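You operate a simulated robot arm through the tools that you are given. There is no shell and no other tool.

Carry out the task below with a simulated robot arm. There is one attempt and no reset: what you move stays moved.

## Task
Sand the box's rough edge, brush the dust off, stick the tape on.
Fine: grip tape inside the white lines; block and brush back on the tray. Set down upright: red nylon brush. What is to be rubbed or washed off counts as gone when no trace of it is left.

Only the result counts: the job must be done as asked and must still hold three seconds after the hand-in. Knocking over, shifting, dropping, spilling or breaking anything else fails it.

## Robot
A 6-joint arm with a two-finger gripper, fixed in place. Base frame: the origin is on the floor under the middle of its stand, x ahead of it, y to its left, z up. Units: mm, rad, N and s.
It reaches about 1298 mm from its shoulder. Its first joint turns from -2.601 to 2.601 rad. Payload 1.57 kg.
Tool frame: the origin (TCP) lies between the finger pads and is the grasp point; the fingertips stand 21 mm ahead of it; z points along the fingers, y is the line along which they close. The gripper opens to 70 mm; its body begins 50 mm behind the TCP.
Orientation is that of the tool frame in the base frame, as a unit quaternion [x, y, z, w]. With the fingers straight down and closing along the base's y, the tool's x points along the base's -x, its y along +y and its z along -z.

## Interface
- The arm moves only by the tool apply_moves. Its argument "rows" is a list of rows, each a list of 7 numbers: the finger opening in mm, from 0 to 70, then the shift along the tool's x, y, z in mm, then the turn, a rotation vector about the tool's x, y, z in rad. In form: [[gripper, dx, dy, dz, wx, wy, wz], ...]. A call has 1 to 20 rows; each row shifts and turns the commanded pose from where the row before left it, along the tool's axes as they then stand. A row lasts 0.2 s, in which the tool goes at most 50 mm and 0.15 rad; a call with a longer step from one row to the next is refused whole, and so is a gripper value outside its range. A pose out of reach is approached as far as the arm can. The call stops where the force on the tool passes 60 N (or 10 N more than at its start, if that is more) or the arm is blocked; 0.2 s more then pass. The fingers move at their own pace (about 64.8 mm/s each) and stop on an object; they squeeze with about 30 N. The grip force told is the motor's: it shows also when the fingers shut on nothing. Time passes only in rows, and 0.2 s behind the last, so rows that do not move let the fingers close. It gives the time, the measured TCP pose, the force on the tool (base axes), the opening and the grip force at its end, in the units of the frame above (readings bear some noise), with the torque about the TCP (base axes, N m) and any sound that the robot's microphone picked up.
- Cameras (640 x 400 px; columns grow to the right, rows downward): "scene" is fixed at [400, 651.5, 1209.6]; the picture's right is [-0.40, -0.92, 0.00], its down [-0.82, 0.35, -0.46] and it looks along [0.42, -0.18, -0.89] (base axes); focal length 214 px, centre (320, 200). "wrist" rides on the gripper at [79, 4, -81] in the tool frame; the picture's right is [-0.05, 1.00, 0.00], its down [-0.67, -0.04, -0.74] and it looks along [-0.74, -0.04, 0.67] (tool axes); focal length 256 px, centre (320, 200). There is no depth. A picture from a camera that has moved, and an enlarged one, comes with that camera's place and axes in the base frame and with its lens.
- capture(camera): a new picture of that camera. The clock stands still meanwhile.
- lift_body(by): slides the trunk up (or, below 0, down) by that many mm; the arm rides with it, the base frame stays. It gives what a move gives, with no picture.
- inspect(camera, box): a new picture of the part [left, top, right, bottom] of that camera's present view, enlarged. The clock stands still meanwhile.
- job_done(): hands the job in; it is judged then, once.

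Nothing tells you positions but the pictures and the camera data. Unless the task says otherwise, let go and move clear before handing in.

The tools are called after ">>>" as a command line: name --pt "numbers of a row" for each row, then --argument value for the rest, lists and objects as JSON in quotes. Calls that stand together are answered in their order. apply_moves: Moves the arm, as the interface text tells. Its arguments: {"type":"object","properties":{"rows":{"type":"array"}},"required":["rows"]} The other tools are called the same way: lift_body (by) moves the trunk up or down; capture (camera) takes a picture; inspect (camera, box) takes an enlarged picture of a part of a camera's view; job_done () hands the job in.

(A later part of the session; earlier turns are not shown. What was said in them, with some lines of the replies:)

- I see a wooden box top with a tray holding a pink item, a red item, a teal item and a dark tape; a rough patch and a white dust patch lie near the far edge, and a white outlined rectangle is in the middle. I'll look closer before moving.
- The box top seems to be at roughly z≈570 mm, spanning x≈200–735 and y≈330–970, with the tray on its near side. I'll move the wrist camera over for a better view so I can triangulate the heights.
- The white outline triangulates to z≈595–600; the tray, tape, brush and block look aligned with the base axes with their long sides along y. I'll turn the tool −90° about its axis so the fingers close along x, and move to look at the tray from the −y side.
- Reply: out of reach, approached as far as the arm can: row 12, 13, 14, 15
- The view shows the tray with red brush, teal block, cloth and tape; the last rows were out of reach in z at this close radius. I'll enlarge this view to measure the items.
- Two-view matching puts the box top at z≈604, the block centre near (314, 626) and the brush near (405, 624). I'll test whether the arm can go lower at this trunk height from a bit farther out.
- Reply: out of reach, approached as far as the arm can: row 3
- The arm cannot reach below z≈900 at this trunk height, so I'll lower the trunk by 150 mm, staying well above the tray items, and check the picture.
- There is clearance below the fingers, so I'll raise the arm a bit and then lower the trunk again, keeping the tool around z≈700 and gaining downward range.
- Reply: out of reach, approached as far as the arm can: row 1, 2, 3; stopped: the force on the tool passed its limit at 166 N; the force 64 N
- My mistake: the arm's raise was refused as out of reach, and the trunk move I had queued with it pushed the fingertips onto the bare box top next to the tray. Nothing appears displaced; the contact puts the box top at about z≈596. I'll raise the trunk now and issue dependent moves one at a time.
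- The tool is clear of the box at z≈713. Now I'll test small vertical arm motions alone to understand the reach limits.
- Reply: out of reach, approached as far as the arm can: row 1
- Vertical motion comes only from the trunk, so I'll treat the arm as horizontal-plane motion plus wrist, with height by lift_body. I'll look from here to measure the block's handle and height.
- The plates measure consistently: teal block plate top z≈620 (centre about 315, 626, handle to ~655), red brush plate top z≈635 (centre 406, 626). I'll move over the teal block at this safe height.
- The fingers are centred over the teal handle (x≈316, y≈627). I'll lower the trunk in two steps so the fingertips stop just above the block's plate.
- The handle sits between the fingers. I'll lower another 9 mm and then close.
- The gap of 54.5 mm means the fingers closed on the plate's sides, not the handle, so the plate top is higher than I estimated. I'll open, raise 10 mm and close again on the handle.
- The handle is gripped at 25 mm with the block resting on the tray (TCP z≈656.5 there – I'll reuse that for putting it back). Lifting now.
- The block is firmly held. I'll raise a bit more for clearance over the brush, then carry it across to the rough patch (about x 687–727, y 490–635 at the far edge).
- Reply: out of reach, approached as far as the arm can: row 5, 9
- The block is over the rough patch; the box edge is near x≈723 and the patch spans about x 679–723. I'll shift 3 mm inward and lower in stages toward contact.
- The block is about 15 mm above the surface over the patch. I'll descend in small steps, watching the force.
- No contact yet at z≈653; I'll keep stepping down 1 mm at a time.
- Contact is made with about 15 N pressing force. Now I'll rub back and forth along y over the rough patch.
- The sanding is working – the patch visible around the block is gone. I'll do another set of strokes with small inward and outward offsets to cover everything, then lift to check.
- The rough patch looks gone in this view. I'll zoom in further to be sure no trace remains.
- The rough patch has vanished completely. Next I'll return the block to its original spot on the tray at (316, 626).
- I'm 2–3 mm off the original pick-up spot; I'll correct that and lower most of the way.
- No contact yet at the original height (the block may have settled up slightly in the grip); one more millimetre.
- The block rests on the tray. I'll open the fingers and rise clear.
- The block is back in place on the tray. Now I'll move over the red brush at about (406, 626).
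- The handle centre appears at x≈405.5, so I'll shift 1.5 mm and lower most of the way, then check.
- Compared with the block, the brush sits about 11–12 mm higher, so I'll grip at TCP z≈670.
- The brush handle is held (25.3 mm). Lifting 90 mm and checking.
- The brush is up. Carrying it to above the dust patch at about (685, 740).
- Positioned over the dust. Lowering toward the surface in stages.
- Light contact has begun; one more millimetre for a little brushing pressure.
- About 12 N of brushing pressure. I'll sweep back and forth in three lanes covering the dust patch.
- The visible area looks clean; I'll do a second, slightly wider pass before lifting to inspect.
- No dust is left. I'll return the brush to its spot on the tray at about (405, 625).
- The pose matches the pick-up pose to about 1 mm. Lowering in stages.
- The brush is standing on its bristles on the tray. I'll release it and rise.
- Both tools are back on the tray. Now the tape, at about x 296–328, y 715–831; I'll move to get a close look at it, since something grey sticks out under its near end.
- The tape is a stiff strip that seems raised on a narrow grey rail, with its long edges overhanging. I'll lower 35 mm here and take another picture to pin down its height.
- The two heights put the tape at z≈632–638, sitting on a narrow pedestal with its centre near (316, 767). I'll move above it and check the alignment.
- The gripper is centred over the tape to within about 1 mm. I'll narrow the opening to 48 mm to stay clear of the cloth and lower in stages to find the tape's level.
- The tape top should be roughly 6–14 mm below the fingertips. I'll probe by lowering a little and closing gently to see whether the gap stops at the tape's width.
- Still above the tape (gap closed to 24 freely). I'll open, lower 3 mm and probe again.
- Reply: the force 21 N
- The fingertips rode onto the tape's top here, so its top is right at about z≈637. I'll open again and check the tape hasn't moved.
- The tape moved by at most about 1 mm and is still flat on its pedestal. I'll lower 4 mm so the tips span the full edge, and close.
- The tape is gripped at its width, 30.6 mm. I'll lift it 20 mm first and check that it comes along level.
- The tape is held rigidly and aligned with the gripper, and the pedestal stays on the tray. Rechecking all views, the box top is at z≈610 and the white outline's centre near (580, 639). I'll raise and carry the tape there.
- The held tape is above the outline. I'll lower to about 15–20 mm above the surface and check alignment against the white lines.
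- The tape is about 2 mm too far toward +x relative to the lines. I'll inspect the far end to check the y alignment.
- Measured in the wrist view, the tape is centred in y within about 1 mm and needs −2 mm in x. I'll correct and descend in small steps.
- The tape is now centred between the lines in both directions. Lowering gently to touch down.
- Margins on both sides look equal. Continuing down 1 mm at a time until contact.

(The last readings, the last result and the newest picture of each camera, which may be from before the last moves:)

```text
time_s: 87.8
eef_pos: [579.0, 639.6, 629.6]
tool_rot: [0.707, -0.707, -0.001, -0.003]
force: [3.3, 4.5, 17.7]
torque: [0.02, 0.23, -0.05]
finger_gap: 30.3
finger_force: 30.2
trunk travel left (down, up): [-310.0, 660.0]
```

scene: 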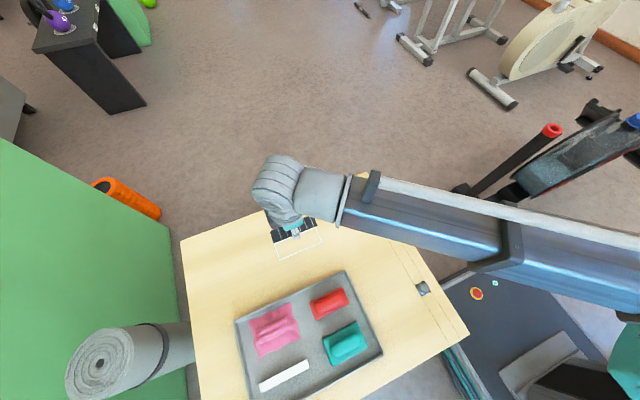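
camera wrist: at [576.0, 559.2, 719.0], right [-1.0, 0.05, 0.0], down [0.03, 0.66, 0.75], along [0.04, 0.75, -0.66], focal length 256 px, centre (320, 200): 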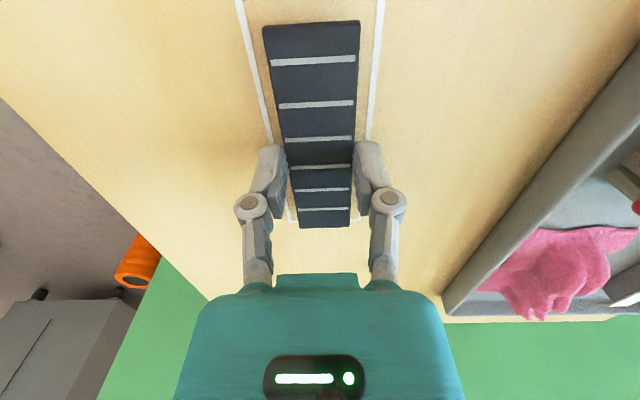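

Contact with about 18 N. I'll check the picture before releasing.

>>> inspect --camera "wrist" --box '[220, 0, 420, 125]'

>>> inspect --camera "wrist" --box '[270, 160, 380, 260]'

>>> inspect --camera "scene" --box '[230, 190, 350, 280]'

```text
3.20 times, centred on (320, 62) of wrist
camera zoom: at [575.8, 558.9, 711.2], right [-1.0, 0.05, 0.0], down [0.03, 0.66, 0.75], along [0.04, 0.75, -0.66], focal length 819 px, centre (320, 640)
```

zoom: 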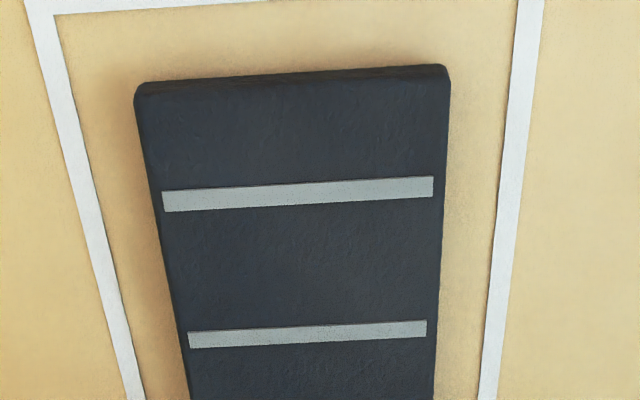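

```text
4.00 times, centred on (325, 210) of wrist
camera zoom: at [575.8, 558.9, 711.2], right [-1.0, 0.05, 0.0], down [0.03, 0.66, 0.75], along [0.04, 0.75, -0.66], focal length 1024 px, centre (300, 160)
```

zoom: 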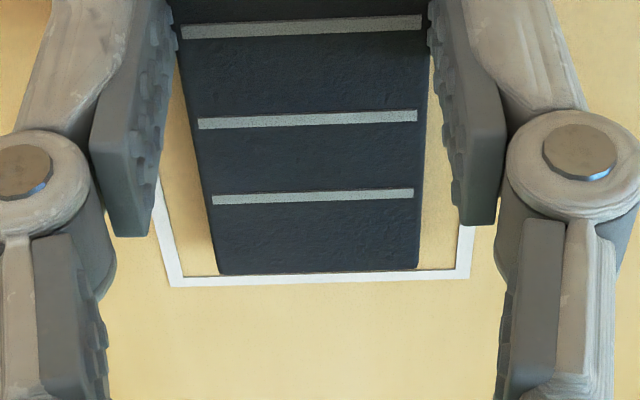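

```text
4.44 times, centred on (290, 235) of scene
camera zoom: at [400.0, 651.5, 1209.6], right [-0.4, -0.92, 0.0], down [-0.82, 0.35, -0.46], along [0.42, -0.18, -0.89], focal length 953 px, centre (453, 44)
```

zoom: 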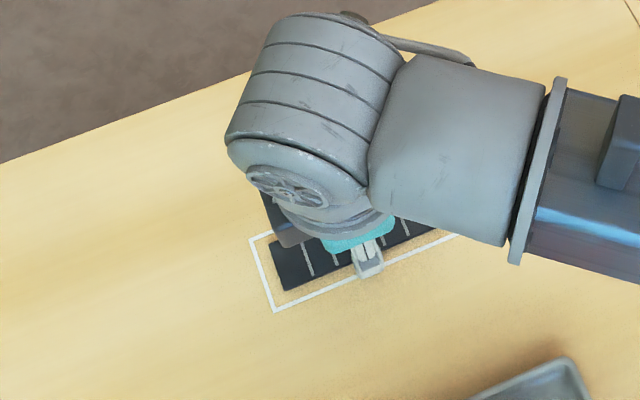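

The tape lies flat and centred inside the outline with about 8 mm margin to each line. Releasing and rising.

>>> apply_moves --pt "34 0 0 0 0 0 0" --pt "40 0 0 0 0 0 0" --pt "46 0 0 0 0 0 0" --pt "46 0 0 0 0 0 0"

>>> lift_body --by 20

>>> capture --camera "wrist"

```text
time_s: 88.8
eef_pos: [580.9, 639.8, 628.6]
tool_rot: [-0.707, 0.707, 0.0, 0.002]
force: [0.4, -1.1, 0.2]
torque: [0.0, -0.02, -0.05]
finger_gap: 45.8
finger_force: 0.0
trunk travel left (down, up): [-310.0, 660.0]
```

```text
time_s: 89.4
eef_pos: [580.2, 640.3, 647.1]
tool_rot: [-0.707, 0.708, 0.0, 0.001]
force: [0.2, -0.3, 0.4]
torque: [-0.02, -0.01, 0.01]
finger_gap: 46.1
finger_force: 0.1
trunk travel left (down, up): [-330.0, 640.0]
```

```text
taken
camera wrist: at [576.0, 559.2, 730.1], right [-1.0, 0.05, 0.0], down [0.03, 0.66, 0.75], along [0.04, 0.75, -0.66], focal length 256 px, centre (320, 200)
```

wrist: 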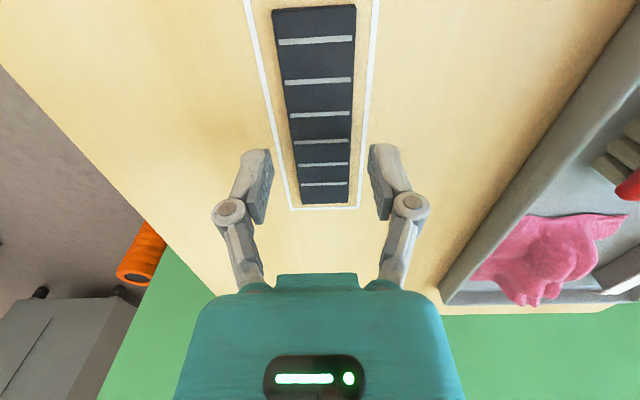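

The tape stayed put, flat and inside the lines. To make sure it sticks, I'll press it straight down with closed fingertips at the middle and near both ends.

>>> apply_moves --pt "20 0 0 0 0 0 0" --pt "0 0 0 0 0 0 0" --pt "0 0 0 0 0 0 0" --pt "0 0 0 0 0 0 0"

>>> lift_body --by -9

>>> lift_body --by -1.5

>>> lift_body --by -1

```text
time_s: 90.4
eef_pos: [580.2, 640.0, 649.1]
tool_rot: [0.707, -0.707, -0.001, -0.002]
force: [0.6, -0.7, 0.7]
torque: [0.02, 0.01, 0.0]
finger_gap: 0.0
finger_force: 29.3
trunk travel left (down, up): [-330.0, 640.0]
```

```text
time_s: 91.0
eef_pos: [579.5, 638.6, 639.3]
tool_rot: [-0.707, 0.707, 0.0, 0.002]
force: [0.6, 0.0, 0.3]
torque: [-0.01, -0.02, 0.02]
finger_gap: 0.0
finger_force: 28.5
trunk travel left (down, up): [-321.0, 649.0]
```

```text
time_s: 91.5
eef_pos: [579.8, 639.5, 638.6]
tool_rot: [-0.707, 0.707, 0.001, 0.002]
force: [0.3, -0.5, 1.0]
torque: [0.0, 0.0, -0.03]
finger_gap: 0.0
finger_force: 27.9
trunk travel left (down, up): [-319.0, 651.0]
```

```text
time_s: 92.0
eef_pos: [579.6, 640.6, 637.1]
tool_rot: [-0.707, 0.707, 0.0, 0.002]
force: [-0.3, -0.6, -0.1]
torque: [-0.01, -0.02, 0.0]
finger_gap: 0.1
finger_force: 28.9
trunk travel left (down, up): [-318.0, 652.0]
```

>>> lift_body --by -1

>>> lift_body --by -1

```text
time_s: 92.5
eef_pos: [578.3, 640.3, 635.6]
tool_rot: [-0.707, 0.707, 0.001, 0.002]
force: [-0.1, 0.5, 0.3]
torque: [-0.06, 0.0, -0.02]
finger_gap: 0.0
finger_force: 29.1
trunk travel left (down, up): [-317.0, 653.0]
```

```text
time_s: 93.1
eef_pos: [580.3, 639.0, 634.5]
tool_rot: [0.708, -0.707, -0.001, -0.002]
force: [0.1, -0.2, 0.5]
torque: [-0.01, 0.0, 0.01]
finger_gap: 0.2
finger_force: 28.7
trunk travel left (down, up): [-316.0, 654.0]
```

No contact yet at z≈634.5; continuing in 1 mm steps.

>>> lift_body --by -1

>>> lift_body --by -1

```text
time_s: 93.6
eef_pos: [578.9, 640.7, 634.8]
tool_rot: [0.707, -0.707, -0.001, -0.003]
force: [-0.7, 0.8, 3.5]
torque: [0.02, -0.02, -0.03]
finger_gap: 6.1
finger_force: 28.4
trunk travel left (down, up): [-315.0, 655.0]
```

```text
time_s: 94.1
eef_pos: [579.8, 639.3, 635.1]
tool_rot: [0.708, -0.706, -0.001, -0.002]
force: [2.2, 2.1, 12.0]
torque: [0.02, -0.06, 0.04]
finger_gap: 5.7
finger_force: 28.4
trunk travel left (down, up): [-314.0, 656.0]
```

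Contact at 12 N (the fingertips spread slightly on it). One more millimetre of press, then I'll raise and look.

>>> lift_body --by -1

>>> lift_body --by 12

>>> capture --camera "wrist"

```text
time_s: 94.6
eef_pos: [581.0, 639.1, 633.7]
tool_rot: [0.707, -0.707, -0.001, -0.004]
force: [4.2, 4.9, 24.3]
torque: [0.04, -0.11, 0.01]
finger_gap: 6.2
finger_force: 28.0
trunk travel left (down, up): [-313.0, 657.0]
```

```text
time_s: 95.2
eef_pos: [580.0, 639.5, 644.0]
tool_rot: [-0.707, 0.707, 0.001, 0.002]
force: [0.5, 0.9, 0.2]
torque: [0.01, 0.03, 0.02]
finger_gap: 0.0
finger_force: 28.7
trunk travel left (down, up): [-325.0, 645.0]
```

```text
taken
camera wrist: at [575.8, 559.0, 725.5], right [-1.0, 0.05, 0.0], down [0.03, 0.66, 0.75], along [0.04, 0.75, -0.66], focal length 256 px, centre (320, 200)
```

wrist: 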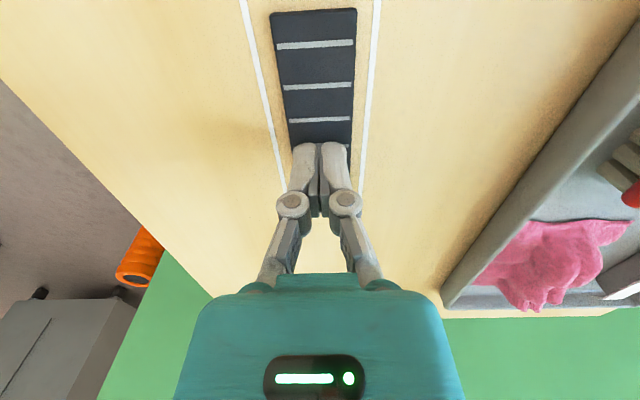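

The centre press left the tape in place. I'll press near the +y end next.

>>> apply_moves --pt "0 -36 0 0 0 0 0" --pt "0 0 0 0 0 0 0"

>>> lift_body --by -9

>>> lift_body --by -2

```text
time_s: 95.8
eef_pos: [581.6, 676.7, 644.6]
tool_rot: [-0.707, 0.707, 0.001, 0.002]
force: [0.5, 0.6, 0.0]
torque: [0.01, 0.0, -0.06]
finger_gap: 0.0
finger_force: 28.2
trunk travel left (down, up): [-325.0, 645.0]
```

```text
time_s: 96.4
eef_pos: [581.1, 675.8, 635.4]
tool_rot: [0.708, -0.707, -0.001, -0.002]
force: [-1.4, 0.4, 0.6]
torque: [-0.02, 0.02, 0.01]
finger_gap: 0.3
finger_force: 28.8
trunk travel left (down, up): [-316.0, 654.0]
```

```text
time_s: 96.9
eef_pos: [580.3, 676.0, 634.2]
tool_rot: [0.707, -0.707, -0.001, -0.003]
force: [1.7, 2.1, 11.6]
torque: [0.01, -0.02, 0.06]
finger_gap: 6.0
finger_force: 28.3
trunk travel left (down, up): [-314.0, 656.0]
```

Same height and force there, so it is flat. Raising and pressing near the −y end.

>>> lift_body --by 11

>>> apply_moves --pt "0 36 0 0 0 0 0" --pt "0 36 0 0 0 0 0" --pt "0 0 0 0 0 0 0"

>>> lift_body --by -9

>>> lift_body --by -2

```text
time_s: 97.5
eef_pos: [580.0, 676.6, 644.2]
tool_rot: [0.707, -0.707, -0.001, -0.002]
force: [-0.4, 0.2, -0.8]
torque: [0.02, 0.0, 0.02]
finger_gap: 0.0
finger_force: 28.8
trunk travel left (down, up): [-325.0, 645.0]
```

```text
time_s: 98.3
eef_pos: [581.0, 606.6, 643.1]
tool_rot: [0.708, -0.707, -0.001, -0.002]
force: [0.6, -1.1, 0.0]
torque: [0.02, 0.03, 0.0]
finger_gap: 0.0
finger_force: 28.2
trunk travel left (down, up): [-325.0, 645.0]
```

```text
time_s: 98.9
eef_pos: [580.9, 606.3, 634.7]
tool_rot: [0.707, -0.707, 0.0, -0.003]
force: [-0.2, 0.3, 0.4]
torque: [-0.03, 0.02, 0.01]
finger_gap: 0.3
finger_force: 28.7
trunk travel left (down, up): [-316.0, 654.0]
```

```text
time_s: 99.4
eef_pos: [581.4, 606.6, 634.5]
tool_rot: [-0.707, 0.708, 0.001, 0.002]
force: [2.7, 1.8, 11.2]
torque: [0.01, 0.0, -0.04]
finger_gap: 6.2
finger_force: 28.4
trunk travel left (down, up): [-314.0, 656.0]
```

The tape is pressed along its length. Now I'll rise well clear and move the arm back toward its starting area to view the whole result.

>>> lift_body --by 180

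>>> apply_moves --pt "30 40 -20 0 0 0 0" --pt "30 40 -20 0 0 0 0" --pt "30 40 -20 0 0 0 0" --pt "30 40 -20 0 0 0 0" --pt "30 40 -20 0 0 0 0" --pt "30 30 0 0 0 0 0"

>>> capture --camera "scene"

>>> inspect --camera "scene" --box '[220, 190, 360, 280]'

>>> inspect --camera "scene" --box '[220, 260, 400, 400]'

>>> capture --camera "wrist"

```text
time_s: 101.4
eef_pos: [579.4, 605.9, 813.1]
tool_rot: [-0.707, 0.707, 0.001, 0.002]
force: [0.2, -1.3, -0.4]
torque: [-0.02, 0.01, -0.01]
finger_gap: 0.1
finger_force: 28.5
trunk travel left (down, up): [-494.0, 476.0]
```

```text
time_s: 102.8
eef_pos: [680.5, 376.2, 812.9]
tool_rot: [-0.707, 0.707, 0.001, 0.001]
force: [-0.2, 0.1, 0.3]
torque: [-0.05, 0.02, 0.02]
finger_gap: 30.0
finger_force: 0.0
trunk travel left (down, up): [-494.0, 476.0]
```

```text
taken
```

scene: 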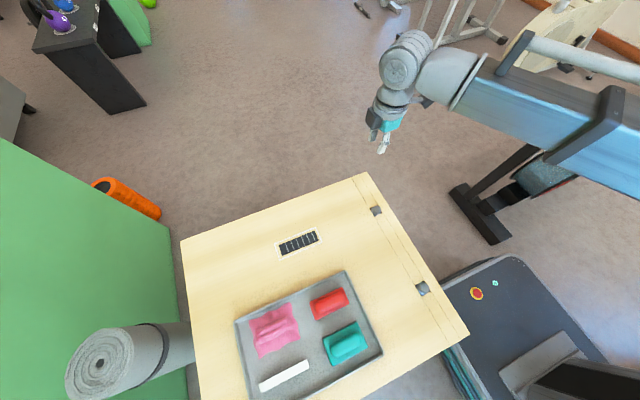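

```text
4.44 times, centred on (290, 235) of scene
camera zoom: at [400.0, 651.5, 1209.6], right [-0.4, -0.92, 0.0], down [-0.82, 0.35, -0.46], along [0.42, -0.18, -0.89], focal length 953 px, centre (453, 44)
```

zoom: 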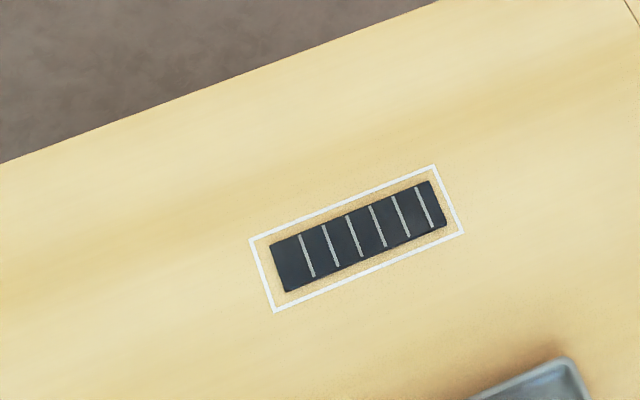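

```text
2.86 times, centred on (310, 330) of scene
camera zoom: at [400.0, 651.5, 1209.6], right [-0.4, -0.92, 0.0], down [-0.82, 0.35, -0.46], along [0.42, -0.18, -0.89], focal length 613 px, centre (349, -171)
```

zoom: 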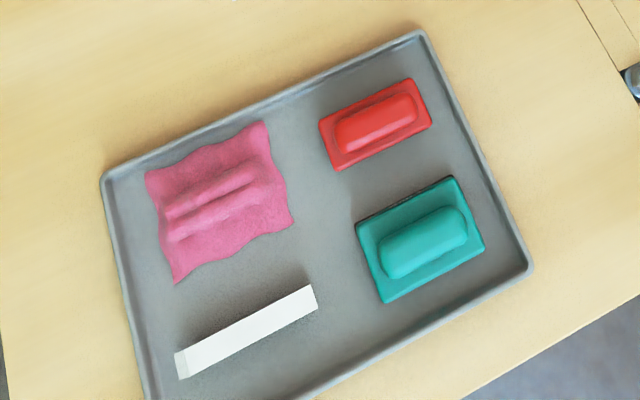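

```text
taken
camera wrist: at [676.5, 296.1, 894.5], right [-1.0, 0.05, 0.0], down [0.03, 0.66, 0.75], along [0.04, 0.75, -0.66], focal length 256 px, centre (320, 200)
```

wrist: 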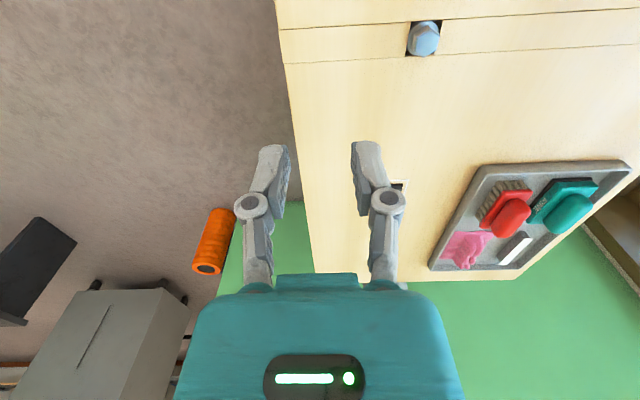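

Everything looks right: tape inside the outline, brush upright and block on the tray. Before handing in, I'll inspect the sanded and brushed areas closely for any leftover trace.

>>> inspect --camera "wrist" --box '[270, 50, 430, 150]'

>>> inspect --camera "scene" --box '[270, 170, 350, 225]'

>>> inspect --camera "scene" --box '[210, 200, 290, 255]'

>>> inspect --camera "wrist" --box '[420, 140, 640, 290]'

```text
4.00 times, centred on (350, 100) of wrist
camera zoom: at [676.5, 296.1, 894.5], right [-1.0, 0.05, 0.0], down [0.03, 0.66, 0.75], along [0.04, 0.75, -0.66], focal length 1024 px, centre (200, 600)
```

zoom: 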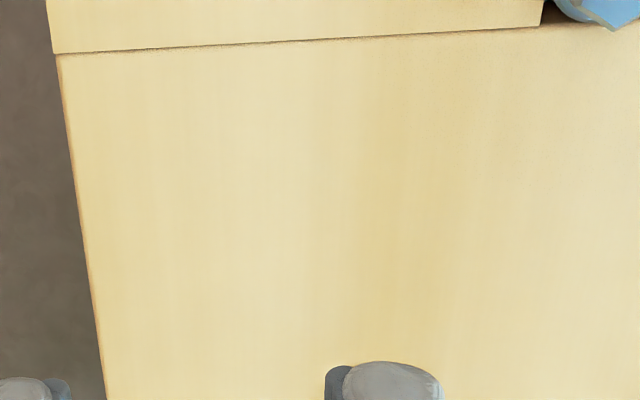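

```text
7.27 times, centred on (310, 198) of scene
camera zoom: at [400.0, 651.5, 1209.6], right [-0.4, -0.92, 0.0], down [-0.82, 0.35, -0.46], along [0.42, -0.18, -0.89], focal length 1560 px, centre (393, 218)
```

zoom: 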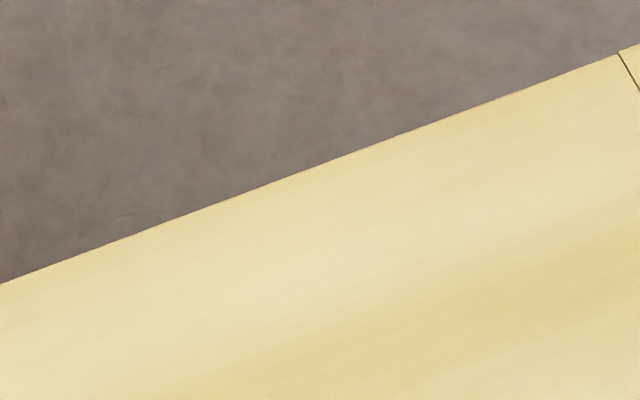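

```text
7.27 times, centred on (250, 228) of scene
camera zoom: at [400.0, 651.5, 1209.6], right [-0.4, -0.92, 0.0], down [-0.82, 0.35, -0.46], along [0.42, -0.18, -0.89], focal length 1560 px, centre (829, 0)
```

zoom: 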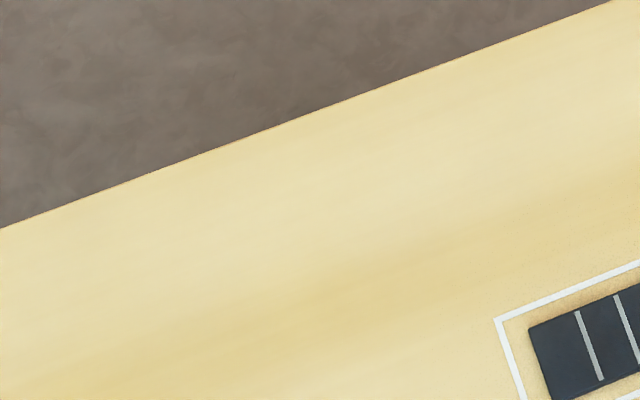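

```text
2.67 times, centred on (530, 215) of wrist
camera zoom: at [676.5, 296.1, 894.5], right [-1.0, 0.05, 0.0], down [0.03, 0.66, 0.75], along [0.04, 0.75, -0.66], focal length 683 px, centre (-240, 160)
```

zoom: 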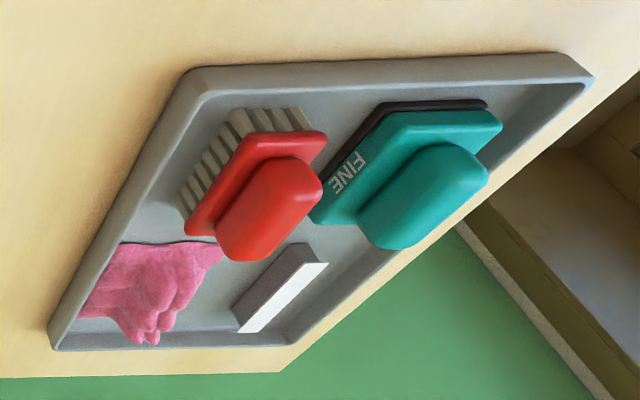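

The sanded and brushed areas are clean with no trace left. The tape sits flat inside the white lines, the brush stands upright on its bristles and the block is on the tray; the arm is clear, so I'm handing in.

>>> job_done

```text
The job is handed in.
```

The job is finished and handed in; I don't have the judging result.

- **Sanding:** I rubbed the rough patch at the far edge with the teal block. Close-up pictures show no trace of it. I only checked the top surface; the box's outer side face was never in view.
- **Dust:** I swept the white dust away with the red brush, and none is visible.
- **Tape:** The grip tape lies flat inside the white lines with about 8 mm to spare on each side. I pressed it down at the middle and near both ends.
- **Tools:** The block and the red brush are back in their spots on the tray, with the brush standing upright on its bristles.

**Unplanned contact:** Early on I lowered the trunk without waiting to see that the arm had failed to rise first. The open fingertips hit the bare box top next to the tray, peaking at 166 N. Pictures afterwards showed nothing displaced, and I found no mark on the box.

While I was finding the tape's height, the fingertips also brushed it and moved it about 1 mm before I picked it up.
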